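You operate a simulated robot arm through the tools that you are given. There is no shell and no other tool.

Carry out the task below with a simulated robot arm. There is one attempt and no reset: what you move stays moved.

JOB
Wipe out the well under the empty pan and hang the pan back.
Fine: park it in the free well meanwhile; use the yellow cloth and put it back where it lay; then slide the orange-ended bar up to the pan. Leave other pans, ladles and labels be. What is to be rubbed or washed off counts as gone when no trace of it is left.
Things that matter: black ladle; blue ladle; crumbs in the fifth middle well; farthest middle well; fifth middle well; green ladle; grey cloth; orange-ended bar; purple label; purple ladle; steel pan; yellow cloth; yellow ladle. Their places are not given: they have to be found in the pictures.

The check looks at the end state, three seconds after you hand in, the way a careful person would. Anything else that was tipped, shoved, dropped, spilled or broken makes it a failure. Flat cloth is picked up by pressing the open fingertips on it (5 to 10 N) and closing them slowly along it; thin cloth reads only 2 to 8 mm in the jaws.

ROBOT AND FRAMES
A 7-joint arm with a two-finger parallel gripper, fixed in place. Base frame: the origin is at the foot of the arm, x ahead of it, y to its left, z up; the work surface is at about z = 850. Units: mm, rad, N and s.
Its first joint turns from -2.897 to 2.897 rad. Payload 4.4 kg.
Tool frame: the origin (TCP) lies between the finger pads and is the grasp point; the fingertips stand 23 mm ahead of it; z points along the fingers, y is the line along which they close. The gripper opens to 94 mm. The fingers are 38 mm wide and 10 mm thick; the gripper's body (54 by 96 mm) begins 39 mm behind the TCP.
Orientation is told as [roll, pitch, yaw] about the base's x, y, z axes, in that order, counted from this pose: with the fingers straight down and closing along the base's y, the tool's x points along the base's -x, its y along +y and its z along -z.

CONTROLS
- The arm moves only by the tool arm_command. Its argument "targets" is a list of rows, each an object (a shift or turn left out is 0, a gripper value left out holds the last) with "offset": the shift along the tool's x, y, z in units of 25 mm (1.0 is 25 mm), a list of three; "turn": the turn, a rotation vector about the tool's x, y, z in units of 8 degrees (1.0 is 8 degrees), a list of three. In form: [{"offset": [x, y, z], "turn": [ax, ay, az]}, ...]. A call has 1 to 20 rows; each row shifts and turns the commanded pose from where the row before left it, along the tool's axes as they then stand. "grip" is the finger opening in mm, from 0 to 94, set as the call begins (left out, the last holds). A call with a number of a shift or a turn outside -1 to 1 is refused whole. Rows are played at 5 a second. More than 50 mm and 0.15 rad between two rows, or a gripper value outside its range, and nothing of the call is played. A pose out of reach is approached as far as the arm can. The call stops where the force on the tool passes 90 N (or 10 N more than at its start, if that is more) or the arm is blocked; 0.2 s more then pass. The fingers move at their own pace (about 72 mm/s each) and stop on an object; they squeeze with about 38 N. The grip force told is the motor's: it shows also when the fingers shut on nothing. Time passes only in rows, and 0.2 s behind the last, so rows that do not move let the fingers close. It gives the time, the measured TCP pose, the force on the tool (base axes), the opening and the grip force at its end, in the units of the frame above (readings bear some noise), with the torque about the TCP (base axes, N m) and any sound that the robot's microphone picked up.
- Cameras (640 x 400 px; columns grow to the right, rows downward): "scene" is fixed at [221.8, -500.5, 1560.5]; the picture's right is [0.58, -0.82, 0.00], its down [-0.56, -0.39, -0.73] and it looks along [0.60, 0.42, -0.68] (base axes); focal length 338 px, centre (320, 200). "wrist" rides on the gripper at [86, 16, -75] in the tool frame; the picture's right is [-0.18, 0.98, 0.00], its down [-0.58, -0.11, -0.81] and it looks along [-0.79, -0.15, 0.59] (tool axes); focal length 243 px, centre (320, 200).
- snapshot(camera): a new picture of that camera. It takes no simulated time.
- probe_pixels(camera, pixels): for up to 12 pixels [column, row] of the newest picture of that camera ("zoom" is the newest enlarged one), the place [x, y, z] in the base frame of the surface seen there, good to about 3 mm. It takes no simulated time.
- enlarge(camera, box): a new picture of the part [left, top, right, bottom] of that camera's present view, enlarged. It takes no simulated time.
- finish_job(): hands the job in; it is judged then, once.

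Open the gripper and draw the arm clear of the work before you hand the job in, unless the task says otherwise.

The tools are called as name(argument=value, ...) on one line, values as JSON. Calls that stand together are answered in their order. arm_command: Moves the arm, as the interface text tells. Its arguments: {"type":"object","properties":{"targets":{"type":"array"},"grip":{"type":"number"}},"required":["targets"]} The other tools are called the same way: snapshot (camera) takes a picture; probe_pixels (camera, pixels) gives the place of the surface under pixels of a picture; enlarge (camera, box) takes an enlarged picture of a part of a camera's view; finish_job () hands the job in.

At the start:

```text
clock: 0.0
tcp_pos: [755.3, 295.3, 1175.6]
ee_rot: [-0.001, 0.0, -0.001]
contact_force: [-0.2, 0.4, 0.0]
torque: [0.0, 0.01, 0.02]
width: 94.4
finger_force: 0.1
```

scene: 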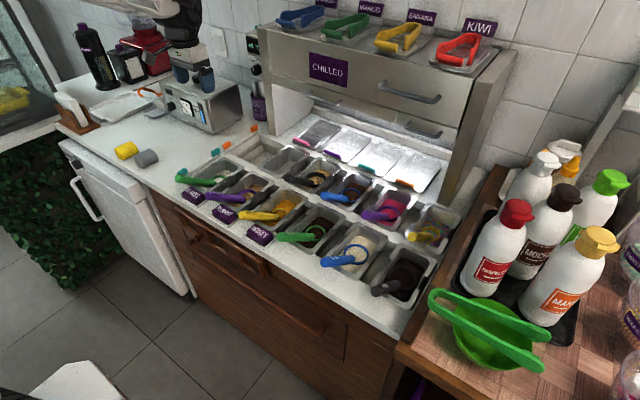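
wrist: 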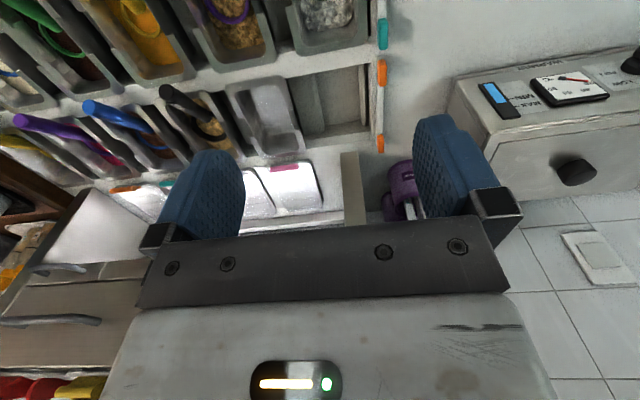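

The scene picture shows a two-row pan rail around (180-460, 130-300), with yellow and grey cloths near (125,150) and (147,158). I'll enlarge the relevant parts to see the details.

enlarge(camera="scene", box=[170, 110, 330, 210])

enlarge(camera="scene", box=[310, 140, 470, 310])

enlarge(camera="wrist", box=[160, 0, 420, 200])

```text
4.00 times, centred on (250, 160) of scene
```

zoom: 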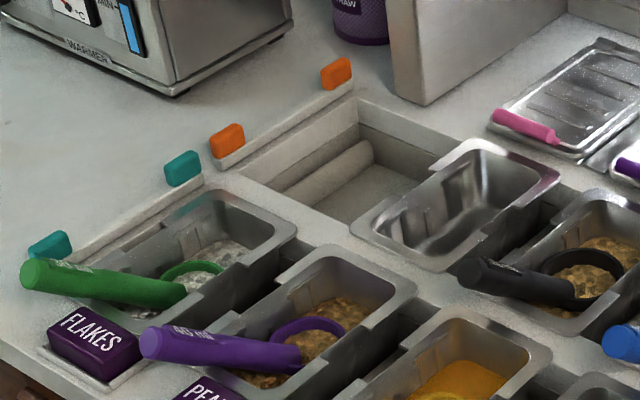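

```text
2.35 times, centred on (390, 225) of scene
```

zoom: 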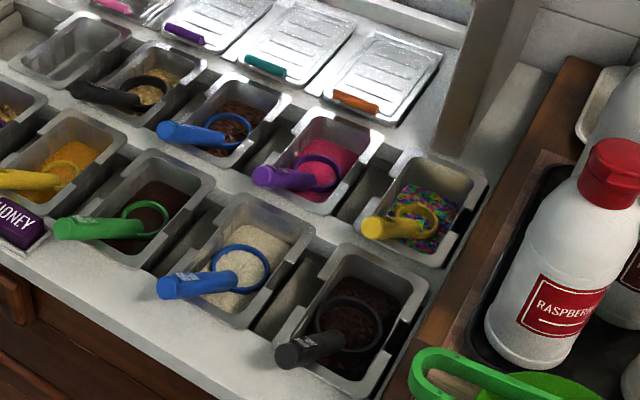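

```text
2.00 times, centred on (290, 100) of wrist
```

zoom: 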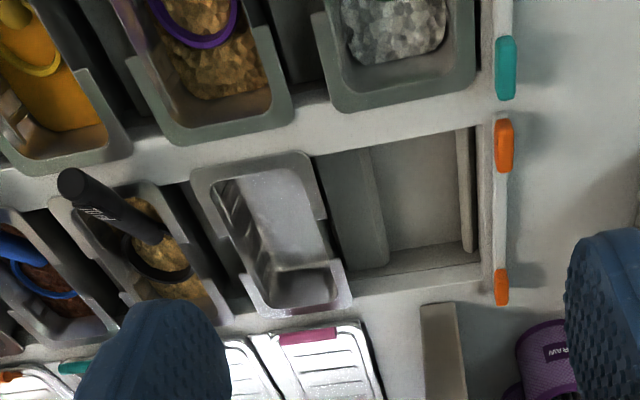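

The middle row, from the right, is yellow, purple, blue, black ladle pans, the empty steel pan (fifth) at about (277,165), and the free well (sixth), with the orange-ended bar beyond it. I'll probe geometry in the enlarged views.

enlarge(camera="scene", box=[210, 115, 322, 185])

probe_pixels(camera="wrist", pixels=[[381, 74], [381, 142], [381, 33], [381, 100], [238, 84], [294, 77], [273, 155], [330, 148], [270, 120], [365, 100], [396, 133], [343, 130]])

probe_pixels(camera="scene", pixels=[[126, 150], [147, 158], [118, 150], [136, 150], [138, 160], [157, 157], [126, 158], [147, 166], [126, 143], [147, 151], [135, 155], [110, 160]])

```text
5.71 times, centred on (266, 150) of scene
```

zoom: 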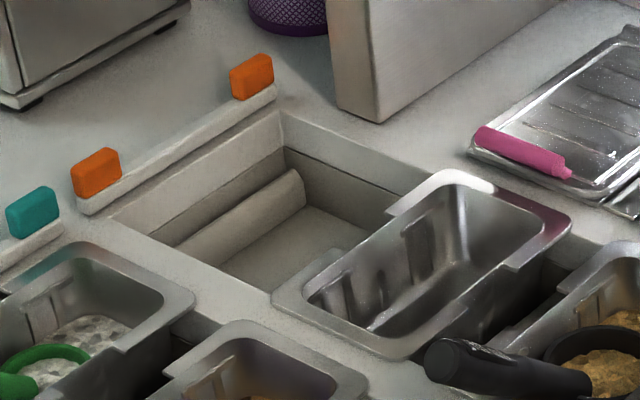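

```text
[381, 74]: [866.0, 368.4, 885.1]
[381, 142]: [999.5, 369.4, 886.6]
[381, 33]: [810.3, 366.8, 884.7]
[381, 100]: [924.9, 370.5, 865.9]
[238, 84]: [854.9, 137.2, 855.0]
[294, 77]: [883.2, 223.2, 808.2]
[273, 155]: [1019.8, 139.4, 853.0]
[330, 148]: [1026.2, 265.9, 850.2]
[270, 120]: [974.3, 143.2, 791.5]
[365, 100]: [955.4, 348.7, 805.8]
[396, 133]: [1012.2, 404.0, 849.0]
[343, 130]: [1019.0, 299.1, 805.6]
```

```text
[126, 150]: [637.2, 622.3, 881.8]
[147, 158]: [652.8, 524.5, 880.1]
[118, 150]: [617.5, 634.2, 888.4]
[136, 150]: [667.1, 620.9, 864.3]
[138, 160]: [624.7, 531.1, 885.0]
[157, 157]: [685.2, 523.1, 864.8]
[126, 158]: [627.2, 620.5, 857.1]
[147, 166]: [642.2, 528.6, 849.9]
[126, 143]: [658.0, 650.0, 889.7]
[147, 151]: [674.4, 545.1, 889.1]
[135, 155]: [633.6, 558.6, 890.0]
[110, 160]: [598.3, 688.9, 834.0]
```

I'll probe the empty pan's rims, well edges and bar precisely on the enlarged picture.

enlarge(camera="wrist", box=[220, 50, 404, 165])

enlarge(camera="scene", box=[92, 125, 172, 175])

```text
3.48 times, centred on (312, 108) of wrist
```

zoom: 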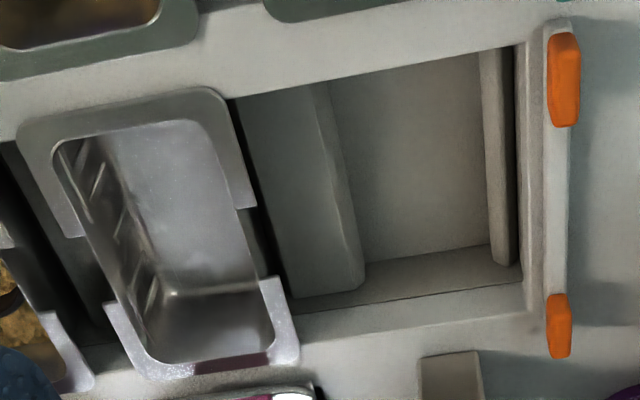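

```text
8.00 times, centred on (132, 150) of scene
```

zoom: 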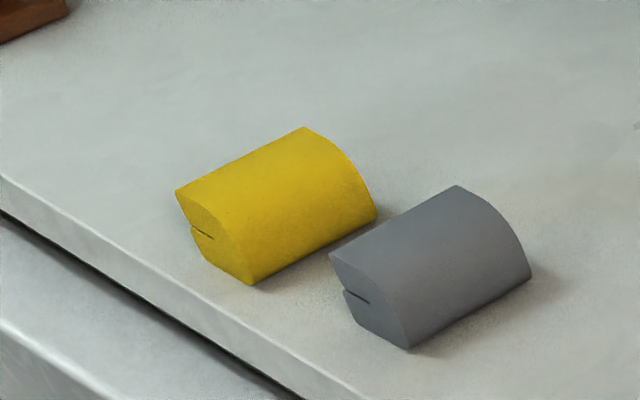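

The newest zoom shows both cloths as rolled pads lying along roughly x; I'll probe yellow's corners, and then re-zoom on the pan and wells.

probe_pixels(camera="zoom", pixels=[[178, 192], [303, 129], [250, 282], [375, 215], [240, 160], [290, 210], [330, 150], [215, 240], [333, 258], [455, 188], [410, 345], [530, 275]])

enlarge(camera="wrist", box=[220, 50, 404, 165])

probe_pixels(camera="zoom", pixels=[[24, 130], [200, 95], [250, 195], [80, 230], [110, 310], [270, 285], [290, 350], [155, 370], [190, 130], [200, 270], [215, 370], [70, 140]])

probe_pixels(camera="zoom", pixels=[[290, 200], [350, 230], [420, 180], [495, 120], [535, 170], [556, 180], [562, 70], [558, 325], [505, 200], [320, 315], [330, 80], [450, 370]])

```text
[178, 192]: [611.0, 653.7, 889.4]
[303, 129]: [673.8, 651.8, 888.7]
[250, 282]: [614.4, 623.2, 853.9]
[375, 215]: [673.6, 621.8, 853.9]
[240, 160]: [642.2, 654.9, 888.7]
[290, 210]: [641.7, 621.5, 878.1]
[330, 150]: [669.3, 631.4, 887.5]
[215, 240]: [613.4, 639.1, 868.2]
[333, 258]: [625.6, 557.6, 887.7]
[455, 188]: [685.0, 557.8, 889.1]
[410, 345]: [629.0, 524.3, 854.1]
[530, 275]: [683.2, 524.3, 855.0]
```

```text
3.48 times, centred on (312, 108) of wrist
```

zoom: 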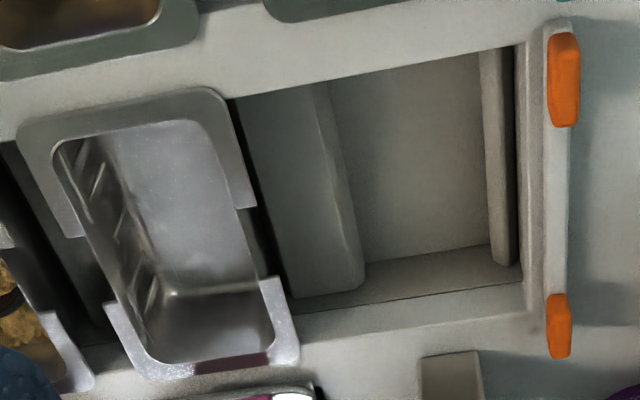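

```text
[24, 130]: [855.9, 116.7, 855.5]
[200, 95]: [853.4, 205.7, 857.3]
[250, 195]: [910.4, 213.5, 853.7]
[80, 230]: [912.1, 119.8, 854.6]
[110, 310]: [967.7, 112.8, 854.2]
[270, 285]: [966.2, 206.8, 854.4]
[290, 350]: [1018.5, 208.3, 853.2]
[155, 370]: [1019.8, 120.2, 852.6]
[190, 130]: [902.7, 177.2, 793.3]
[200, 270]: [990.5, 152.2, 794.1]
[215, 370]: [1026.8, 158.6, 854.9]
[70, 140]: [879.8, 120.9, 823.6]
```

```text
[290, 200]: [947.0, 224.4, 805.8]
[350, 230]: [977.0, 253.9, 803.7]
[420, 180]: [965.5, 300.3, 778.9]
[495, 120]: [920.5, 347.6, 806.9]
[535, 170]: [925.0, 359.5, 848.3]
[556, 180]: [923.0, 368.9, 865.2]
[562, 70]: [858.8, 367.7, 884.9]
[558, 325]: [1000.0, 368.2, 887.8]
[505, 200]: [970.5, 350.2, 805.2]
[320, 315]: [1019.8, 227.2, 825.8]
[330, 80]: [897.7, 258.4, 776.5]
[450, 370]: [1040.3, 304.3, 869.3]
```

The pan's rim spans about x 850–1027, y 113–211, with notches in its long sides at x 912–967; the free well lies at y ~256–346. I now probe the neighbours (black ladle, pan 4, ribs, bar ends).

enlarge(camera="scene", box=[255, 140, 351, 200])

probe_pixels(camera="zoom", pixels=[[235, 240], [300, 245], [380, 290], [400, 215], [250, 270], [210, 165], [250, 160], [140, 255], [30, 160], [460, 280], [350, 160], [300, 200]])

enlarge(camera="wrist", box=[140, 60, 300, 160])

probe_pixels(camera="zoom", pixels=[[95, 120], [160, 170], [200, 210], [210, 110], [230, 150], [265, 190], [330, 185], [375, 255], [290, 240], [350, 280], [400, 290], [310, 130]])

```text
6.67 times, centred on (303, 170) of scene
```

zoom: 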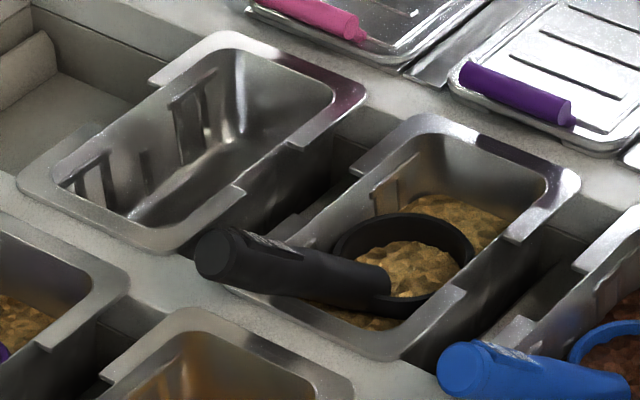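

```text
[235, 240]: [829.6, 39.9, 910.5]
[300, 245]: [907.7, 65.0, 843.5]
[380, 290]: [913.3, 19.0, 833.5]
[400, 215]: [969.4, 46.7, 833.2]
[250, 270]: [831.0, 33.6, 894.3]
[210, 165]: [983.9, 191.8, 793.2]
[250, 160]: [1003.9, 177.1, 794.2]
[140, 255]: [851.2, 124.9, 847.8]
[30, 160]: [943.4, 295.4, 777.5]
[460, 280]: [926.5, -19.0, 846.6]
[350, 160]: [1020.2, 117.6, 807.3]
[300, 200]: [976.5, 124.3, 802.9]
```

```text
4.00 times, centred on (220, 110) of wrist
```

zoom: 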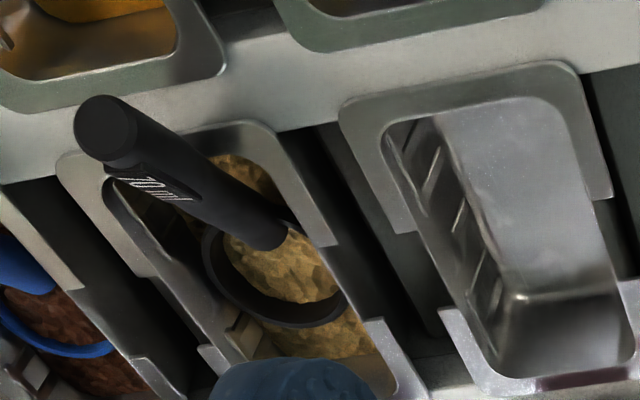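

```text
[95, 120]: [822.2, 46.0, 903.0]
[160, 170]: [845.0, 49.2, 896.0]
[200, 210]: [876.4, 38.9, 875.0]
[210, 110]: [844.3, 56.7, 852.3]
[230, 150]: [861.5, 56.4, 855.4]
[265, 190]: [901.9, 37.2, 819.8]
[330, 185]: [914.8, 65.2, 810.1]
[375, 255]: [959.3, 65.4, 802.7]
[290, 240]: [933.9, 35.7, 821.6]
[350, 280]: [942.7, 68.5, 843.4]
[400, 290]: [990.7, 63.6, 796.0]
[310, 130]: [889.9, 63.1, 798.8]
```

Pan 4's rim ends near y 72 and the black ladle stays at y < 62, so the pan-5 sides are free. I'll move the wrist camera closer to look at the pan's notches.

arm_command(targets=[{"offset": [-0.045, -0.5, 0.875]}, {"offset": [-0.045, -0.5, 0.875]}, {"offset": [-0.045, -0.5, 0.875]}, {"offset": [-0.045, -0.5, 0.875]}, {"offset": [-0.045, -0.5, 0.875]}, {"offset": [-0.045, -0.5, 0.875]}, {"offset": [-0.045, -0.5, 0.875]}, {"offset": [-0.045, -0.5, 0.875]}, {"offset": [0, 0, 0]}], grip=94)

snapshot(camera="wrist")

```text
clock: 2.0
tcp_pos: [766.7, 195.7, 1001.2]
ee_rot: [-0.001, -0.001, 0.001]
contact_force: [0.7, 0.0, -0.4]
torque: [0.02, 0.01, -0.03]
width: 93.9
finger_force: 0.0
```

```text
taken
```

wrist: 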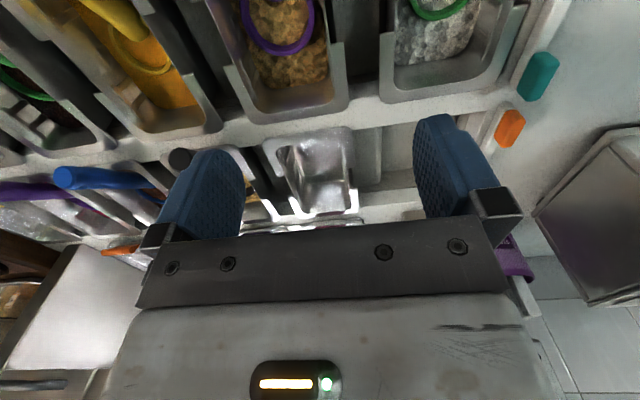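

The steel pan is at about (310,175) in the wrist picture; I'll enlarge it.

enlarge(camera="wrist", box=[230, 110, 406, 220])

probe_pixels(camera="zoom", pixels=[[180, 170], [195, 230], [205, 280], [420, 130], [425, 170], [430, 200], [440, 250], [235, 310], [440, 290], [130, 130], [430, 80], [215, 250]])

```text
3.64 times, centred on (318, 165) of wrist
```

zoom: 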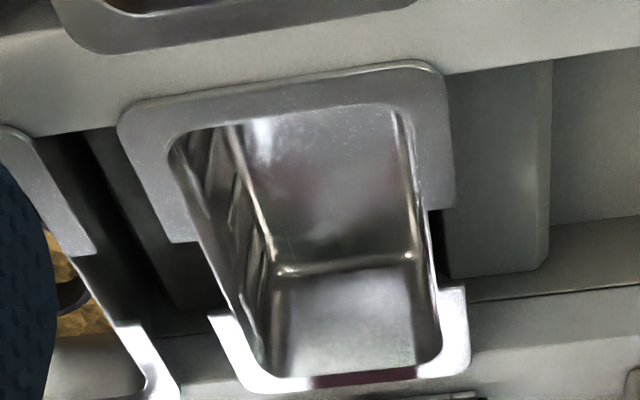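

```text
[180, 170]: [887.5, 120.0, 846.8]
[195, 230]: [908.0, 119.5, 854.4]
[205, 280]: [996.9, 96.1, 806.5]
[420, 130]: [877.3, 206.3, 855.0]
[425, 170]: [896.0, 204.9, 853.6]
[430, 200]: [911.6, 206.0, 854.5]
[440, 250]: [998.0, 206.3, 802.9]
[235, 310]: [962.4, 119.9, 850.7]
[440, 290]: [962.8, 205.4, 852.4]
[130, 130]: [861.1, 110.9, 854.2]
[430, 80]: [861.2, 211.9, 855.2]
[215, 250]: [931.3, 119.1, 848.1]
```

The pan walls at the notch are near y 119 and 206 (centre ~162.5), just inside the 94 mm opening. I'll move above the pan so the wrist camera looks steeply down on the notches and measure again.

arm_command(targets=[{"offset": [-0.864, -0.166, 0.1]}, {"offset": [-0.864, -0.166, 0.1]}, {"offset": [-0.864, -0.166, 0.1]}, {"offset": [-0.864, -0.166, 0.1]}, {"offset": [-0.864, -0.166, 0.1]}, {"offset": [-0.864, -0.166, 0.1]}, {"offset": [-0.864, -0.166, 0.1]}, {"offset": [-0.864, -0.166, 0.1]}, {"offset": [0, 0, 0.4]}, {"offset": [0, 0, 0.4]}, {"offset": [0, 0, 0]}], grip=94)

snapshot(camera="wrist")

snapshot(camera="scene")

```text
clock: 4.4
tcp_pos: [938.3, 160.6, 962.9]
ee_rot: [0.001, -0.002, -0.001]
contact_force: [-0.4, -0.5, 0.3]
torque: [0.02, -0.01, -0.05]
width: 93.8
finger_force: 0.1
```

```text
taken
```

wrist: 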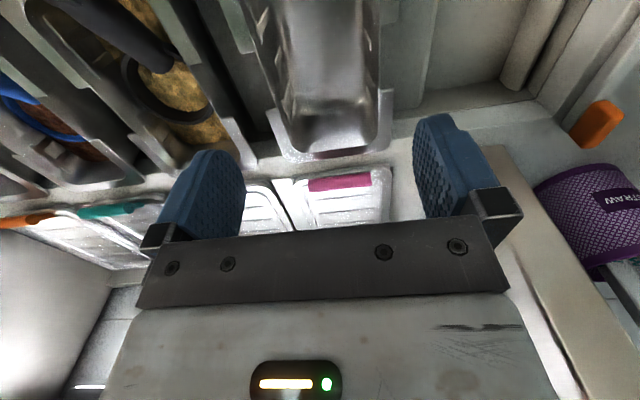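

```text
taken
```

scene: 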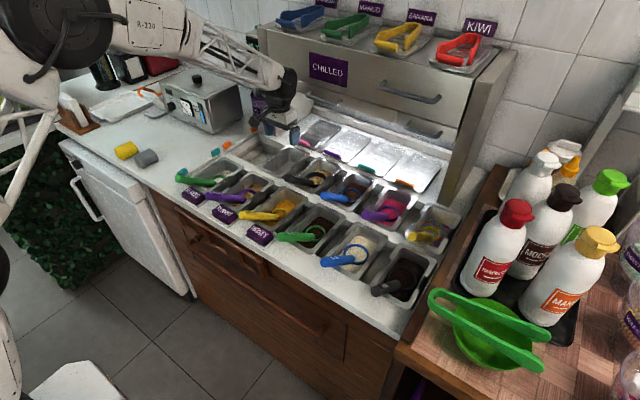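

The pan now shows at the top of the wrist view (240–390, 0–160). I'll enlarge it and probe walls, notch edges, and the cabinet front.

enlarge(camera="wrist", box=[220, 0, 428, 130])

probe_pixels(camera="zoom", pixels=[[110, 100], [125, 150], [140, 200], [150, 260], [160, 300], [140, 330], [480, 100], [480, 180], [482, 240], [485, 270], [500, 280], [530, 300]])

probe_pixels(camera="scene", pixels=[[330, 70], [440, 100], [300, 40], [470, 110], [300, 95], [280, 50], [265, 30], [270, 90], [430, 130], [350, 100], [258, 105], [268, 130]])

```text
3.08 times, centred on (324, 65) of wrist
```

zoom: 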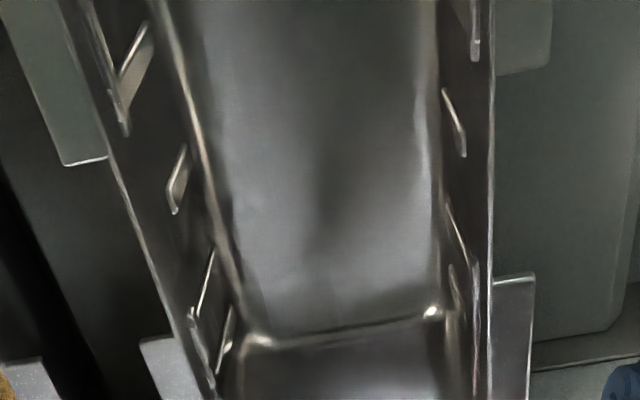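

```text
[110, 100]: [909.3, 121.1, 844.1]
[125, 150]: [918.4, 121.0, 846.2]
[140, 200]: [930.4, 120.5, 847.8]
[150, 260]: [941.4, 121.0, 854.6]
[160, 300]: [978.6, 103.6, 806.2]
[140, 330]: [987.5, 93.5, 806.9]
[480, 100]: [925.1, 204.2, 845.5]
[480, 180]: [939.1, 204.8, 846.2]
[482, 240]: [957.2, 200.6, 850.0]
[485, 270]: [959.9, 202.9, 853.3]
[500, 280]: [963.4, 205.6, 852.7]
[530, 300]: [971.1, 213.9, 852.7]
```

```text
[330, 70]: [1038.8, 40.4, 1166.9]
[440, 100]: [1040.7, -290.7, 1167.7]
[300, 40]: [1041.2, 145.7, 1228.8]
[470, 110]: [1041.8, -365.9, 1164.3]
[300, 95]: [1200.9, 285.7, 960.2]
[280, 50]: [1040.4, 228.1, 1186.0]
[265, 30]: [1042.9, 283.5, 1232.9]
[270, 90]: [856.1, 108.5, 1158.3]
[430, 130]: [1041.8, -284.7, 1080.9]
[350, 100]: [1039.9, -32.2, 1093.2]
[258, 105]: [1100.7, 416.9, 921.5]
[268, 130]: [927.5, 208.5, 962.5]
```

Cabinet front is at x≈1040 above z≈1070, clear of the hand. I'll probe across both wall edges to get the outer width.

probe_pixels(camera="zoom", pixels=[[132, 210], [138, 210], [142, 210], [146, 210], [150, 210], [156, 210], [482, 210], [486, 210], [489, 210], [492, 210], [495, 210], [499, 210]])

probe_pixels(camera="zoom", pixels=[[70, 160], [66, 160], [62, 160], [58, 158], [104, 155], [108, 155], [528, 285], [533, 285], [538, 285], [542, 285], [545, 40], [552, 40]])

```text
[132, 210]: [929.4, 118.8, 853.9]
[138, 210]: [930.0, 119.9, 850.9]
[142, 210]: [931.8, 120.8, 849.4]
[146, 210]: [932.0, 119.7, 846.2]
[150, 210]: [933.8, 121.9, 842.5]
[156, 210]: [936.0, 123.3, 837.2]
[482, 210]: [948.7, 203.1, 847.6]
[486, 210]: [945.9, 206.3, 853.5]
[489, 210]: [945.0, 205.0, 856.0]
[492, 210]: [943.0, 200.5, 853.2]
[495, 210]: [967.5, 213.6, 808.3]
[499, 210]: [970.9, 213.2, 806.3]
```

```text
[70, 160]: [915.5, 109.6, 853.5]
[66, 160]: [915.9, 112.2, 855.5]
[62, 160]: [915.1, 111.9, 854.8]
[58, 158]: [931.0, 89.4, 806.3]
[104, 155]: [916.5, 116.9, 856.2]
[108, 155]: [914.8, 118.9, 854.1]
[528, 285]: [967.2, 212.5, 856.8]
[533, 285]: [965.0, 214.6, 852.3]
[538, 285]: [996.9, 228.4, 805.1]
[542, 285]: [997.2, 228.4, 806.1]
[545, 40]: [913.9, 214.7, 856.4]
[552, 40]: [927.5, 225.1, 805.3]
```

Wall outer faces at the notch are about y 118.5 and 206.3 (centre 162.4), rim 110.5–215, so a grip across the notch with ~3 mm play each side works. I tilt 10° outward for reach and lower to just above the pan, then check alignment.

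arm_command(targets=[{"turn": [0, -0.625, 0]}, {"turn": [0, -0.625, 0]}, {"offset": [0.139, 0.02, 0.716]}, {"offset": [0.139, 0.02, 0.716]}, {"offset": [0.139, 0.02, 0.716]}, {"offset": [0.139, 0.02, 0.716]}, {"offset": [0, 0, 0]}], grip=94)

snapshot(camera="wrist")

enlarge(camera="scene", box=[230, 110, 342, 180])

```text
clock: 6.0
tcp_pos: [935.0, 162.7, 890.3]
ee_rot: [0.0, -0.178, 0.0]
contact_force: [-0.2, -0.1, -0.8]
torque: [-0.01, -0.03, 0.01]
width: 94.2
finger_force: 0.1
```

```text
taken
```

wrist: 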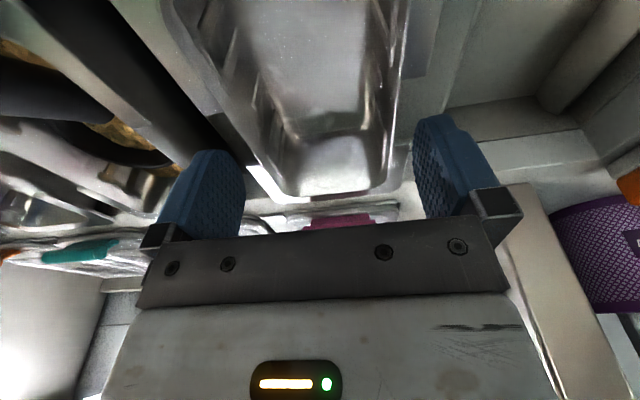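

```text
5.71 times, centred on (286, 145) of scene
```

zoom: 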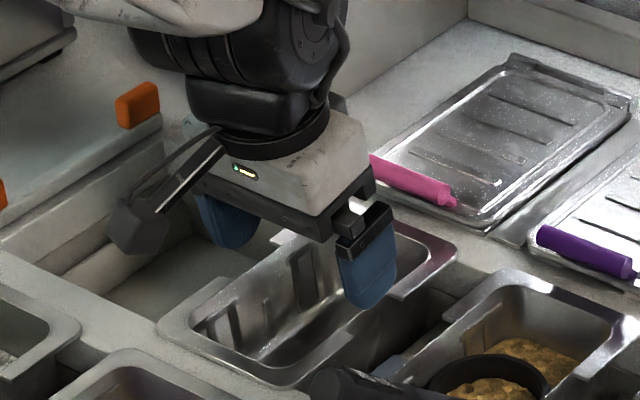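

The fingers straddle the pan (right fingertip at zoom (365,300)) with y 162.7 matching the pan centre. I descend along the tool axis in two stages, reading force between.

arm_command(targets=[{"offset": [0.07, 0, 0.3]}, {"offset": [0, 0, 0.3]}, {"offset": [0, 0, 0.3]}, {"offset": [0, 0, 0]}], grip=94)

enlarge(camera="scene", box=[255, 120, 335, 170])

snapshot(camera="wrist")

```text
clock: 7.0
tcp_pos: [938.5, 163.8, 866.1]
ee_rot: [0.0, -0.177, 0.0]
contact_force: [0.3, 0.3, -0.5]
torque: [0.0, -0.01, 0.0]
width: 94.0
finger_force: 0.0
```

```text
8.00 times, centred on (295, 145) of scene
```

zoom: 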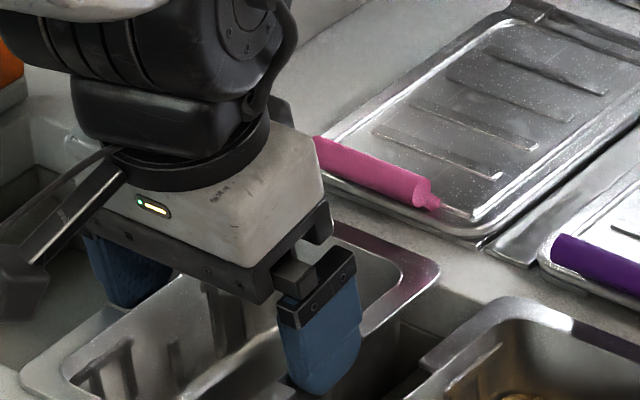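

```text
taken
```

wrist: 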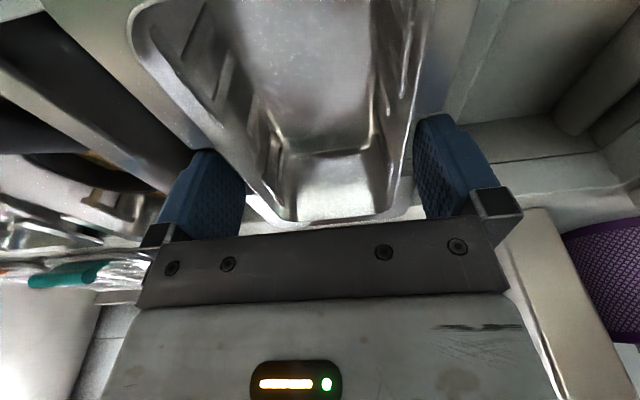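

No contact force with fingertips already below the wall top, so the fingers are outside both walls. I go down the remaining 20 mm.

arm_command(targets=[{"offset": [0, -0.03, 0.3]}, {"offset": [0, 0, 0.3]}, {"offset": [0, 0, 0.2]}, {"offset": [0, 0, 0]}], grip=94)

```text
clock: 8.0
tcp_pos: [941.0, 163.6, 847.5]
ee_rot: [0.0, -0.177, 0.001]
contact_force: [-0.6, -0.1, -0.8]
torque: [0.0, 0.01, -0.01]
width: 94.2
finger_force: 0.0
```

No contact at TCP z 847.5; I close the fingers on the notch walls and watch the reading.

arm_command(targets=[{"offset": [0, 0, 0]}, {"offset": [0, 0, 0]}, {"offset": [0, 0, 0]}, {"offset": [0, 0, 0]}], grip=70)

snapshot(camera="wrist")

```text
clock: 9.0
tcp_pos: [940.4, 163.5, 846.3]
ee_rot: [0.001, -0.176, -0.001]
contact_force: [1.5, 0.6, 0.5]
torque: [-0.03, 0.25, -0.07]
width: 85.1
finger_force: 37.7
```

```text
taken
```

wrist: 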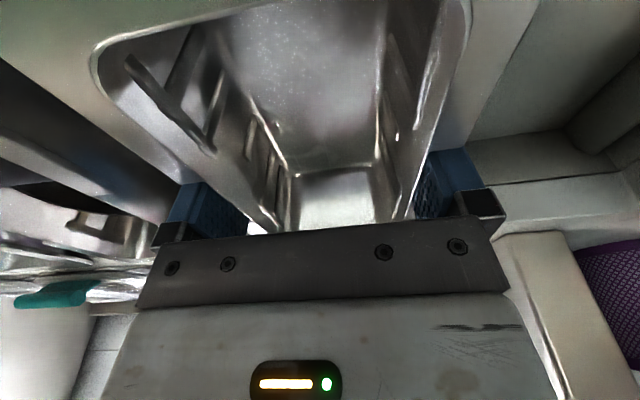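

Grip holds at 85.1 mm with 37.7 N. I lift straight up 45 mm slowly and check the pan.

arm_command(targets=[{"offset": [-0.035, 0, -0.2]}, {"offset": [-0.056, 0, -0.314]}, {"offset": [-0.056, 0, -0.314]}, {"offset": [-0.056, 0, -0.314]}, {"offset": [-0.056, 0, -0.314]}, {"offset": [-0.056, 0, -0.314]}, {"offset": [0, 0, 0]}, {"offset": [0, 0, 0]}], grip=70)

snapshot(camera="wrist")

enlarge(camera="scene", box=[215, 110, 327, 180])

```text
clock: 10.8
tcp_pos: [943.0, 162.4, 891.9]
ee_rot: [0.0, -0.177, 0.0]
contact_force: [-0.4, -0.2, -2.3]
torque: [0.02, 0.03, -0.04]
width: 84.9
finger_force: 38.1
```

```text
taken
```

wrist: 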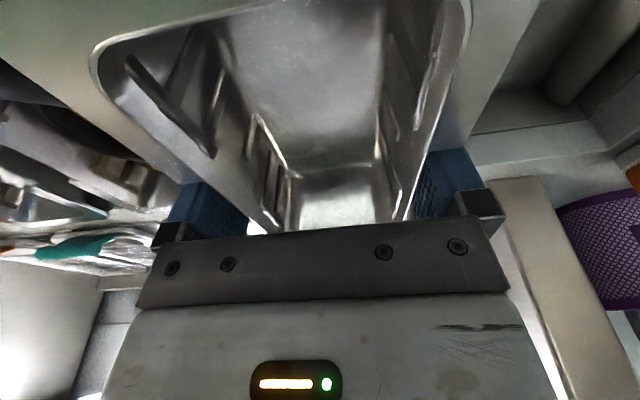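

```text
5.71 times, centred on (271, 145) of scene
```

zoom: 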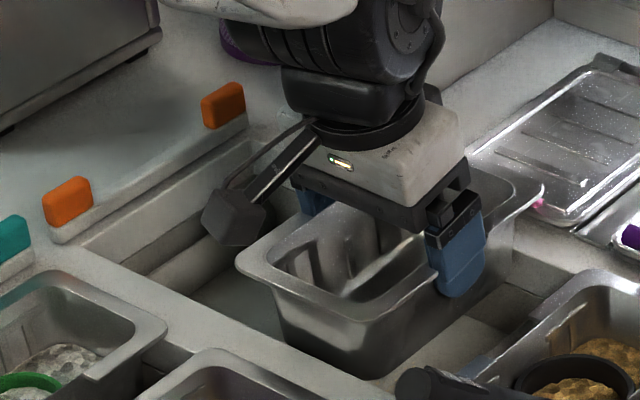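

Pan is lifted level, weight about 2.3 N. Before moving across I measure the free well's edges in the zoomed scene picture.

probe_pixels(camera="zoom", pixels=[[90, 250], [110, 245], [130, 250], [150, 262], [165, 275], [180, 290], [200, 290], [215, 295], [230, 305], [250, 315], [262, 325], [275, 330]])

probe_pixels(camera="wrist", pixels=[[480, 110], [500, 90], [530, 60], [560, 30], [540, 95], [570, 60], [600, 60], [620, 110], [580, 100], [490, 140], [540, 120], [520, 30]])

```text
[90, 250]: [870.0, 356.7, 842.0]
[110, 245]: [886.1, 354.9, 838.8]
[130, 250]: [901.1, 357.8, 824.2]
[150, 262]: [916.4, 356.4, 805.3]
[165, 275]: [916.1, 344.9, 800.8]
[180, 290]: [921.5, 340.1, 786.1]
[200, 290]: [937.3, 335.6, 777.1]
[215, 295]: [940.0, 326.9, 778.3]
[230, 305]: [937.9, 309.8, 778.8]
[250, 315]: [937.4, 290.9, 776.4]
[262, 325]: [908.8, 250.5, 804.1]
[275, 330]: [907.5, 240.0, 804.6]
```

```text
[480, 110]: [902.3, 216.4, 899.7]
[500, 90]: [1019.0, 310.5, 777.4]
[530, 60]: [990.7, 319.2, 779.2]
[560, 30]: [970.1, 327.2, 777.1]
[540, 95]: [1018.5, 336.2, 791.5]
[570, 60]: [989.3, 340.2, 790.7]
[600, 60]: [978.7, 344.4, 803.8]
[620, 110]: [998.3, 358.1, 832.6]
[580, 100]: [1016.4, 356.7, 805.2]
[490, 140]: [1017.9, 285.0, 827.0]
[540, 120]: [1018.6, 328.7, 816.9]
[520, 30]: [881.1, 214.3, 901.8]
```

The free well spans y≈255–345 at its top edges (centre ≈300), opening wall at y 357. I raise 20 mm more and carry the pan 138 mm in +y.

arm_command(targets=[{"offset": [-0.07, 0, -0.394]}, {"offset": [-0.07, 0, -0.394]}, {"offset": [0.01, 0.3, 0]}, {"offset": [0.01, 0.7, 0]}, {"offset": [0.01, 0.7, 0]}, {"offset": [0.01, 0.7, 0]}, {"offset": [0.01, 0.7, 0]}, {"offset": [0.01, 0.7, 0]}, {"offset": [0.01, 0.7, 0]}, {"offset": [0.01, 0.7, 0]}, {"offset": [0, 0.3, 0]}, {"offset": [0, 0, 0]}, {"offset": [0, 0, 0]}], grip=70)

snapshot(camera="wrist")

snapshot(camera="scene")

enlarge(camera="scene", box=[200, 100, 328, 180])

```text
clock: 13.6
tcp_pos: [940.5, 300.6, 909.4]
ee_rot: [0.001, -0.177, 0.0]
contact_force: [0.5, -0.1, -1.7]
torque: [0.01, -0.01, 0.01]
width: 85.3
finger_force: 38.3
```

```text
taken
```

wrist: 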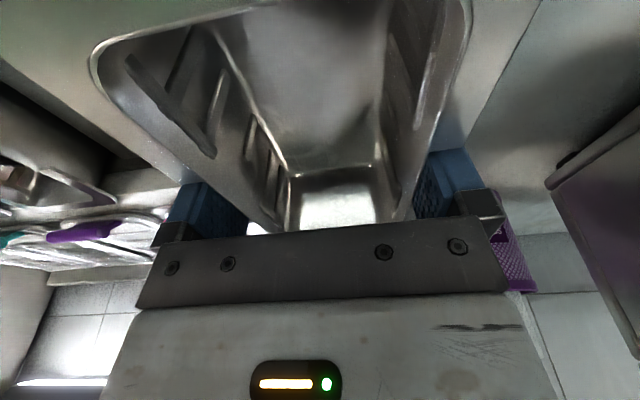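

```text
taken
```

scene: 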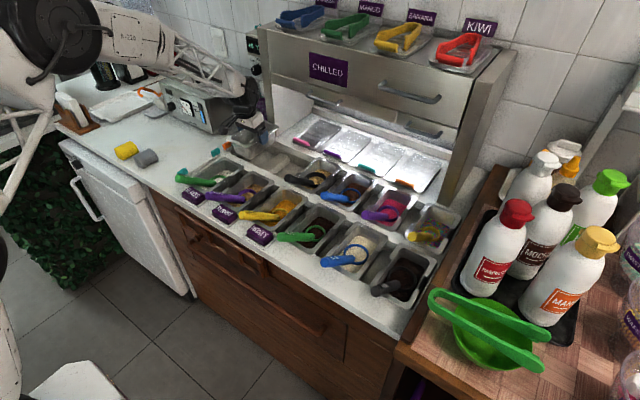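

```text
5.00 times, centred on (264, 140) of scene
```

zoom: 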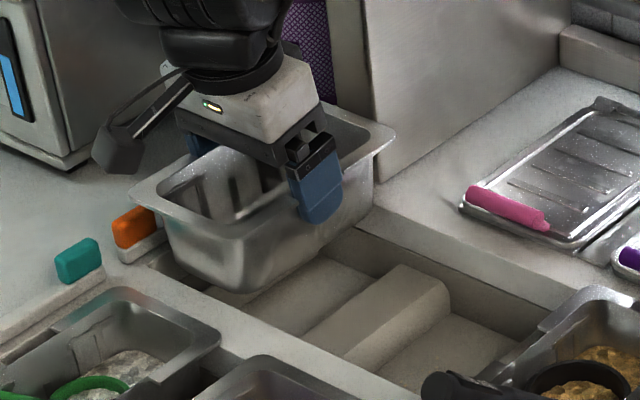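

The pan hangs level above the free well at TCP (940.5, 300.6). I probe the pan's bottom, the bar and the well edges to set the final y before lowering.

probe_pixels(camera="zoom", pixels=[[180, 258], [205, 280], [240, 288], [250, 285], [300, 270], [300, 330], [325, 335], [350, 345], [375, 360], [270, 310], [135, 235], [150, 240]])

probe_pixels(camera="wrist", pixels=[[100, 80], [130, 20], [465, 60], [290, 170], [375, 160], [450, 120], [480, 80], [520, 110], [255, 100], [390, 100], [270, 40], [380, 40]])

```text
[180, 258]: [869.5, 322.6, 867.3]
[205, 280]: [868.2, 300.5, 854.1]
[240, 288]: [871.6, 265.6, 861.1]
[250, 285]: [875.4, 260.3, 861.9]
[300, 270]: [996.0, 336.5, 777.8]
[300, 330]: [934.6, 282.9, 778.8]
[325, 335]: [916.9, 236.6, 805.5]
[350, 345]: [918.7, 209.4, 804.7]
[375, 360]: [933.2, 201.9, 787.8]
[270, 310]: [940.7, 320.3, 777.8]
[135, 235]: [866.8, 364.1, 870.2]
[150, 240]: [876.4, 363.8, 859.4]
```

```text
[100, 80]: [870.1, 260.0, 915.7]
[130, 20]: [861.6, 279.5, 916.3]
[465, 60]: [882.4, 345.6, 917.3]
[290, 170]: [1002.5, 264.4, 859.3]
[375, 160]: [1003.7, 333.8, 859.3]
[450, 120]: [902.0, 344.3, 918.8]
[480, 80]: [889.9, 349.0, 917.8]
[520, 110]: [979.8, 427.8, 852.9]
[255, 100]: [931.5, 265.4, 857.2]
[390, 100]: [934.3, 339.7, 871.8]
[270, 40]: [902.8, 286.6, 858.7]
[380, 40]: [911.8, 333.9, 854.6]
```

Pan floor centre is y≈299–300 and the well centre ≈300, well aligned; opening the fingers later must stay ≤90 mm because the opening wall is at y 357. I lower 58 mm.

arm_command(targets=[{"offset": [0.068, -0.004, 0.381]}, {"offset": [0.068, -0.004, 0.381]}, {"offset": [0.068, -0.004, 0.381]}, {"offset": [0.068, -0.004, 0.381]}, {"offset": [0.068, -0.004, 0.381]}, {"offset": [0.068, -0.004, 0.381]}, {"offset": [0, 0, 0]}], grip=70)

enlarge(camera="scene", box=[200, 100, 328, 180])

```text
clock: 15.2
tcp_pos: [940.8, 299.4, 851.8]
ee_rot: [0.001, -0.176, 0.0]
contact_force: [-0.5, -0.1, -0.7]
torque: [0.03, 0.0, -0.02]
width: 85.1
finger_force: 38.2
```

```text
5.00 times, centred on (264, 140) of scene
```

zoom: 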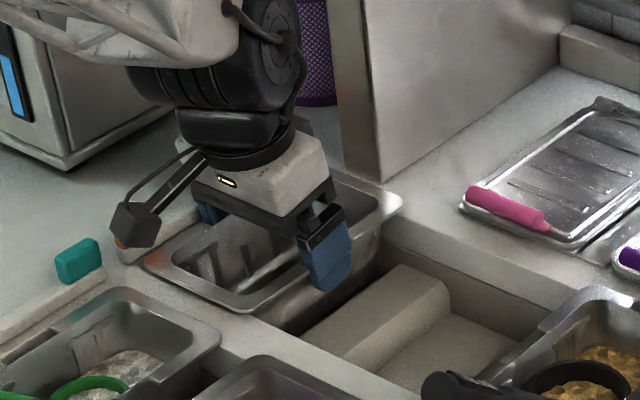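

Rim is about 5 mm above the counter. I lower in small steps until it is seated.

arm_command(targets=[{"offset": [0.014, 0, 0.08]}, {"offset": [0.014, 0, 0.08]}, {"offset": [0, 0, 0]}], grip=70)

```text
clock: 16.0
tcp_pos: [939.8, 300.4, 848.9]
ee_rot: [0.001, -0.176, 0.001]
contact_force: [0.0, 0.1, -2.3]
torque: [0.0, -0.01, 0.01]
width: 85.2
finger_force: 37.7
```

arm_command(targets=[{"offset": [0.007, 0, 0.04]}, {"offset": [0.007, 0, 0.04]}, {"offset": [0, 0, 0]}], grip=70)

```text
clock: 16.8
tcp_pos: [940.6, 299.4, 846.9]
ee_rot: [0.001, -0.178, -0.001]
contact_force: [0.7, 0.2, -2.1]
torque: [-0.01, 0.02, 0.01]
width: 85.1
finger_force: 38.4
```

Force still reads only the pan's weight (-2.1 N), so it is not seated yet; I lower another 2 mm.

arm_command(targets=[{"offset": [0.007, 0, 0.04]}, {"offset": [0.007, 0, 0.04]}, {"offset": [0, 0, 0]}], grip=70)

enlarge(camera="scene", box=[200, 100, 328, 180])

```text
clock: 17.6
tcp_pos: [941.5, 299.4, 845.4]
ee_rot: [0.002, -0.179, 0.0]
contact_force: [-6.7, 0.1, 19.1]
torque: [0.0, 0.1, -0.01]
width: 85.2
finger_force: 38.1
```

```text
5.00 times, centred on (264, 140) of scene
```

zoom: 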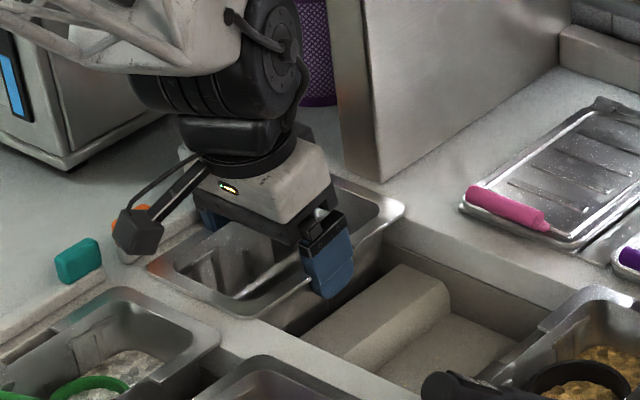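

Force jumped to +19 N: the pan's rim is seated on the counter. I open the fingers only to 90 mm to release it without touching the opening wall.

arm_command(targets=[{"offset": [0, 0, 0]}, {"offset": [0, 0, 0]}, {"offset": [0, 0, 0]}], grip=90)

snapshot(camera="wrist")

```text
clock: 18.4
tcp_pos: [938.9, 300.2, 844.7]
ee_rot: [0.0, -0.174, 0.001]
contact_force: [-1.1, -4.2, -2.1]
torque: [-0.09, -0.03, 0.1]
width: 88.2
finger_force: 0.1
```

```text
taken
```

wrist: 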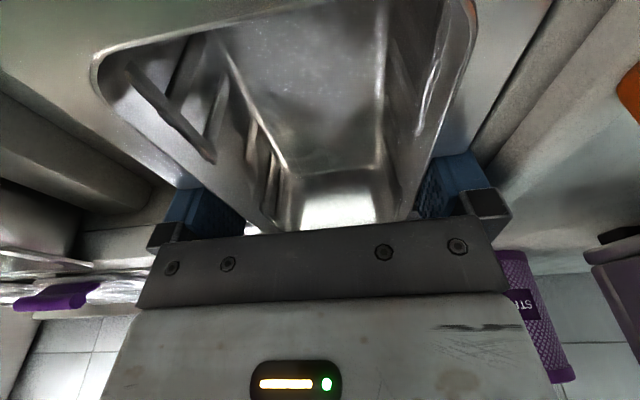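

Width 88.2 with −4 N sideways: the +y finger lightly touches the opening edge. I relax to 87.5 mm and back out along the tool axis slowly.

arm_command(targets=[{"offset": [0, 0, 0]}, {"offset": [0, 0, -0.1]}, {"offset": [0, 0, -0.1]}, {"offset": [0, 0, 0]}], grip=87.5)

snapshot(camera="wrist")

```text
clock: 19.4
tcp_pos: [939.6, 300.2, 849.1]
ee_rot: [0.001, -0.177, 0.001]
contact_force: [-0.2, -1.8, -0.5]
torque: [-0.01, -0.01, -0.01]
width: 87.0
finger_force: 0.1
```

```text
taken
```

wrist: 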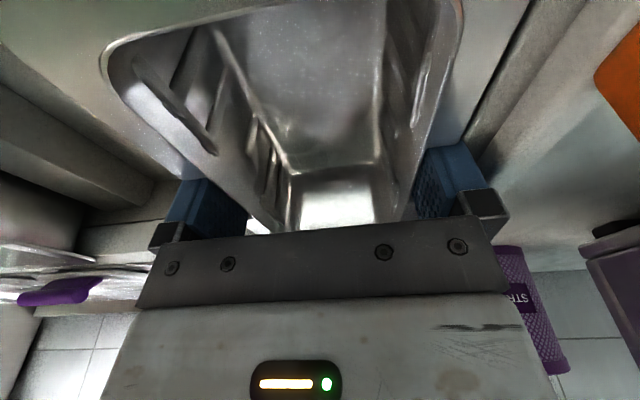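

The tool rose while the pan stayed (no vertical load), so it is released. I continue backing out, checking force.

arm_command(targets=[{"offset": [0, -0.01, -0.2]}, {"offset": [0, 0, -0.3]}, {"offset": [0, 0, -0.4]}, {"offset": [0, 0, -0.6]}, {"offset": [0, 0, -0.8]}, {"offset": [0, 0, 0]}], grip=87.5)

snapshot(camera="wrist")

enlarge(camera="scene", box=[200, 100, 328, 180])

```text
clock: 20.8
tcp_pos: [928.2, 301.4, 906.8]
ee_rot: [-0.001, -0.176, 0.001]
contact_force: [0.1, 0.4, 0.3]
torque: [-0.04, 0.02, 0.0]
width: 87.4
finger_force: 0.1
```

```text
taken
```

wrist: 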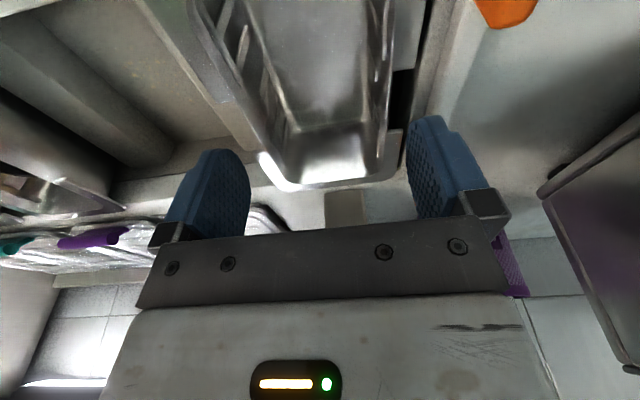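

```text
5.00 times, centred on (264, 140) of scene
```

zoom: 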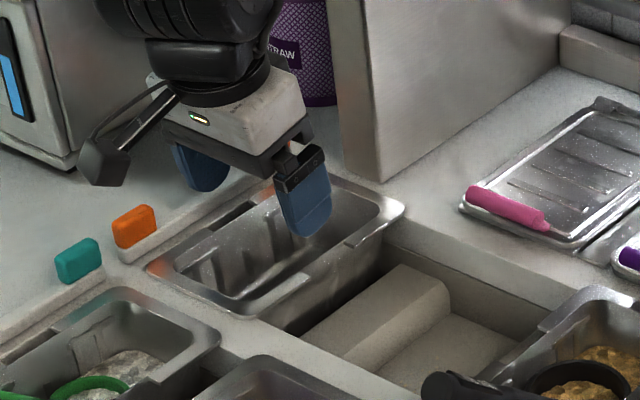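

The steel pan sits in the free well, level. I undo the tilt, rise, and move over the fifth well to look for the crumbs.

arm_command(targets=[{"offset": [0, 0, -0.5]}, {"turn": [0, 0.9375, 0]}, {"turn": [0, 0.9375, 0]}, {"offset": [0.072, 0, -0.7]}, {"offset": [0.072, 0, -0.82]}, {"offset": [0.072, 0, -0.82]}, {"offset": [0.072, 0, -0.82]}, {"offset": [0.072, 0, -0.5]}, {"offset": [0.16, -0.777, 0.014]}, {"offset": [0.16, -0.777, 0.014]}, {"offset": [0.16, -0.777, 0.014]}, {"offset": [0.16, -0.777, 0.014]}, {"offset": [0.16, -0.777, 0.014]}, {"offset": [0.16, -0.777, 0.014]}, {"offset": [0.16, -0.777, 0.014]}, {"offset": [0, 0, 0]}], grip=87.5)

snapshot(camera="wrist")

snapshot(camera="scene")

```text
clock: 24.2
tcp_pos: [896.2, 162.3, 1009.5]
ee_rot: [0.001, 0.085, 0.0]
contact_force: [-0.9, -0.1, -0.2]
torque: [-0.01, 0.02, 0.0]
width: 87.7
finger_force: 0.0
```

```text
taken
```

wrist: 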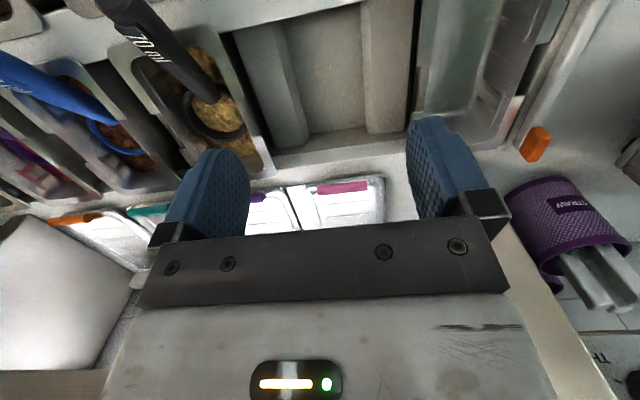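

```text
taken
```

scene: 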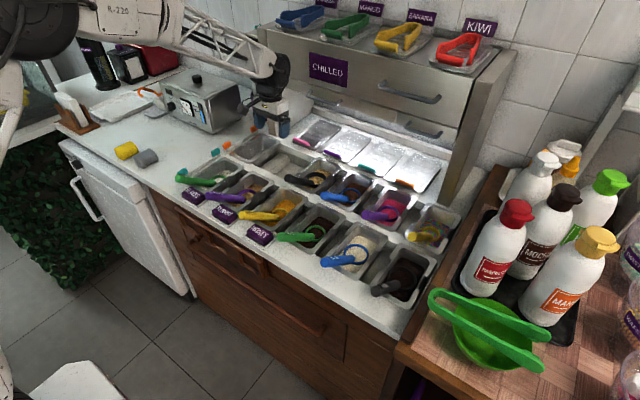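

The fifth well is at wrist (290–380, 10–150). I enlarge it to find the crumbs.

enlarge(camera="wrist", box=[240, 0, 424, 160])

enlarge(camera="scene", box=[250, 135, 322, 185])

```text
2.50 times, centred on (332, 80) of wrist
```

zoom: 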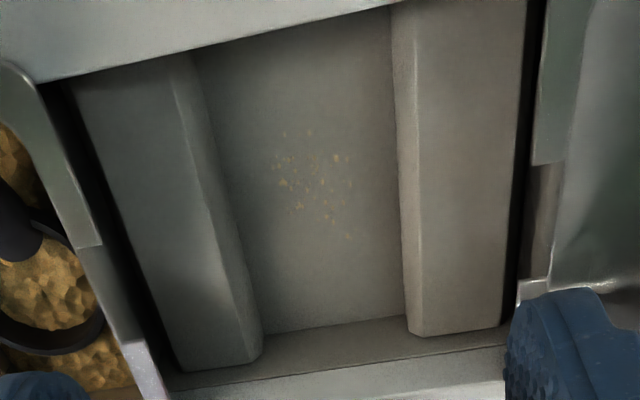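

```text
8.00 times, centred on (286, 160) of scene
```

zoom: 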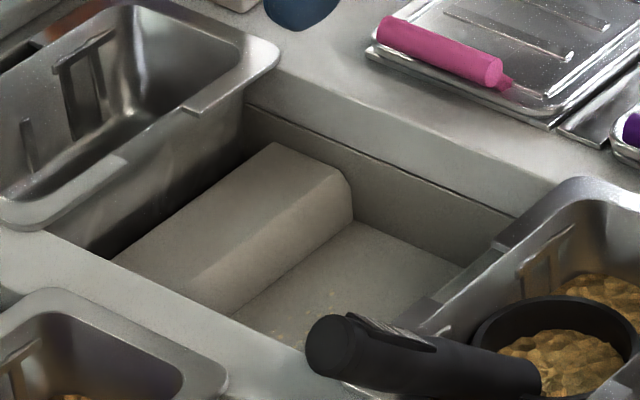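

Crumbs show at wrist-zoom (270–355, 130–240), near the middle of the floor. I zoom closer and probe their extent and the well walls.

enlarge(camera="wrist", box=[290, 20, 402, 150])

probe_pixels(camera="wrist", pixels=[[348, 62], [353, 52], [374, 63], [380, 95], [350, 75], [370, 85], [313, 60], [405, 60], [330, 20], [345, 133], [395, 30], [325, 100]])

```text
3.08 times, centred on (346, 85) of wrist
```

zoom: 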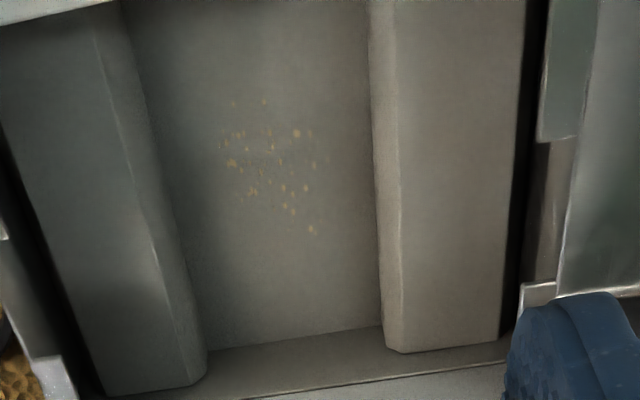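

```text
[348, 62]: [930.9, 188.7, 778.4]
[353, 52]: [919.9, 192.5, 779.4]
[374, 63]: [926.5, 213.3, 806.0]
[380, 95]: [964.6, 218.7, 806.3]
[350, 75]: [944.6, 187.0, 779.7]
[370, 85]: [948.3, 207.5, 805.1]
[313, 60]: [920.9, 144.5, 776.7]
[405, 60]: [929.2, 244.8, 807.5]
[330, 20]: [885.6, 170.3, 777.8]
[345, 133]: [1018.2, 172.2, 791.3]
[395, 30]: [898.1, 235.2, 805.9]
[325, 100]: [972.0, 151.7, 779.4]
```

Now I probe the crumbs' extents directly in this zoom.

probe_pixels(camera="zoom", pixels=[[218, 145], [233, 102], [264, 102], [297, 133], [313, 165], [313, 230], [290, 208], [240, 200], [231, 163], [268, 150], [328, 160], [255, 190]])

probe_pixels(camera="zoom", pixels=[[150, 100], [170, 150], [190, 200], [205, 260], [372, 100], [376, 160], [380, 220], [384, 300], [220, 345], [370, 330], [250, 5], [350, 10]])

```text
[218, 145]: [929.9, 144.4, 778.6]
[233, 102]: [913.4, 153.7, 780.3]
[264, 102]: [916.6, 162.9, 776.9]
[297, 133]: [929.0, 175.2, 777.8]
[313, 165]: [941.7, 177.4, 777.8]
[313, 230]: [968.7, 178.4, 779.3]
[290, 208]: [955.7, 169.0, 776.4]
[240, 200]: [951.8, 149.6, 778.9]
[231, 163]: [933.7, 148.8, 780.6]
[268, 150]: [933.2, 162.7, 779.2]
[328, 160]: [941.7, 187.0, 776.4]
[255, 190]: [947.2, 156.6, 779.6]
```

```text
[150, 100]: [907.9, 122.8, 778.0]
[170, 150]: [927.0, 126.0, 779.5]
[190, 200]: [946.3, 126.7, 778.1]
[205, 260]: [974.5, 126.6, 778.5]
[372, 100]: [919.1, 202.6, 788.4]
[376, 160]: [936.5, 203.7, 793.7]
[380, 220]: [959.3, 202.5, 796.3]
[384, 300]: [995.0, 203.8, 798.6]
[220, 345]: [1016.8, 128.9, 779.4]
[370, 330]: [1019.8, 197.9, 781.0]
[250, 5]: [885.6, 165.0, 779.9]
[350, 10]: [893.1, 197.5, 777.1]
```

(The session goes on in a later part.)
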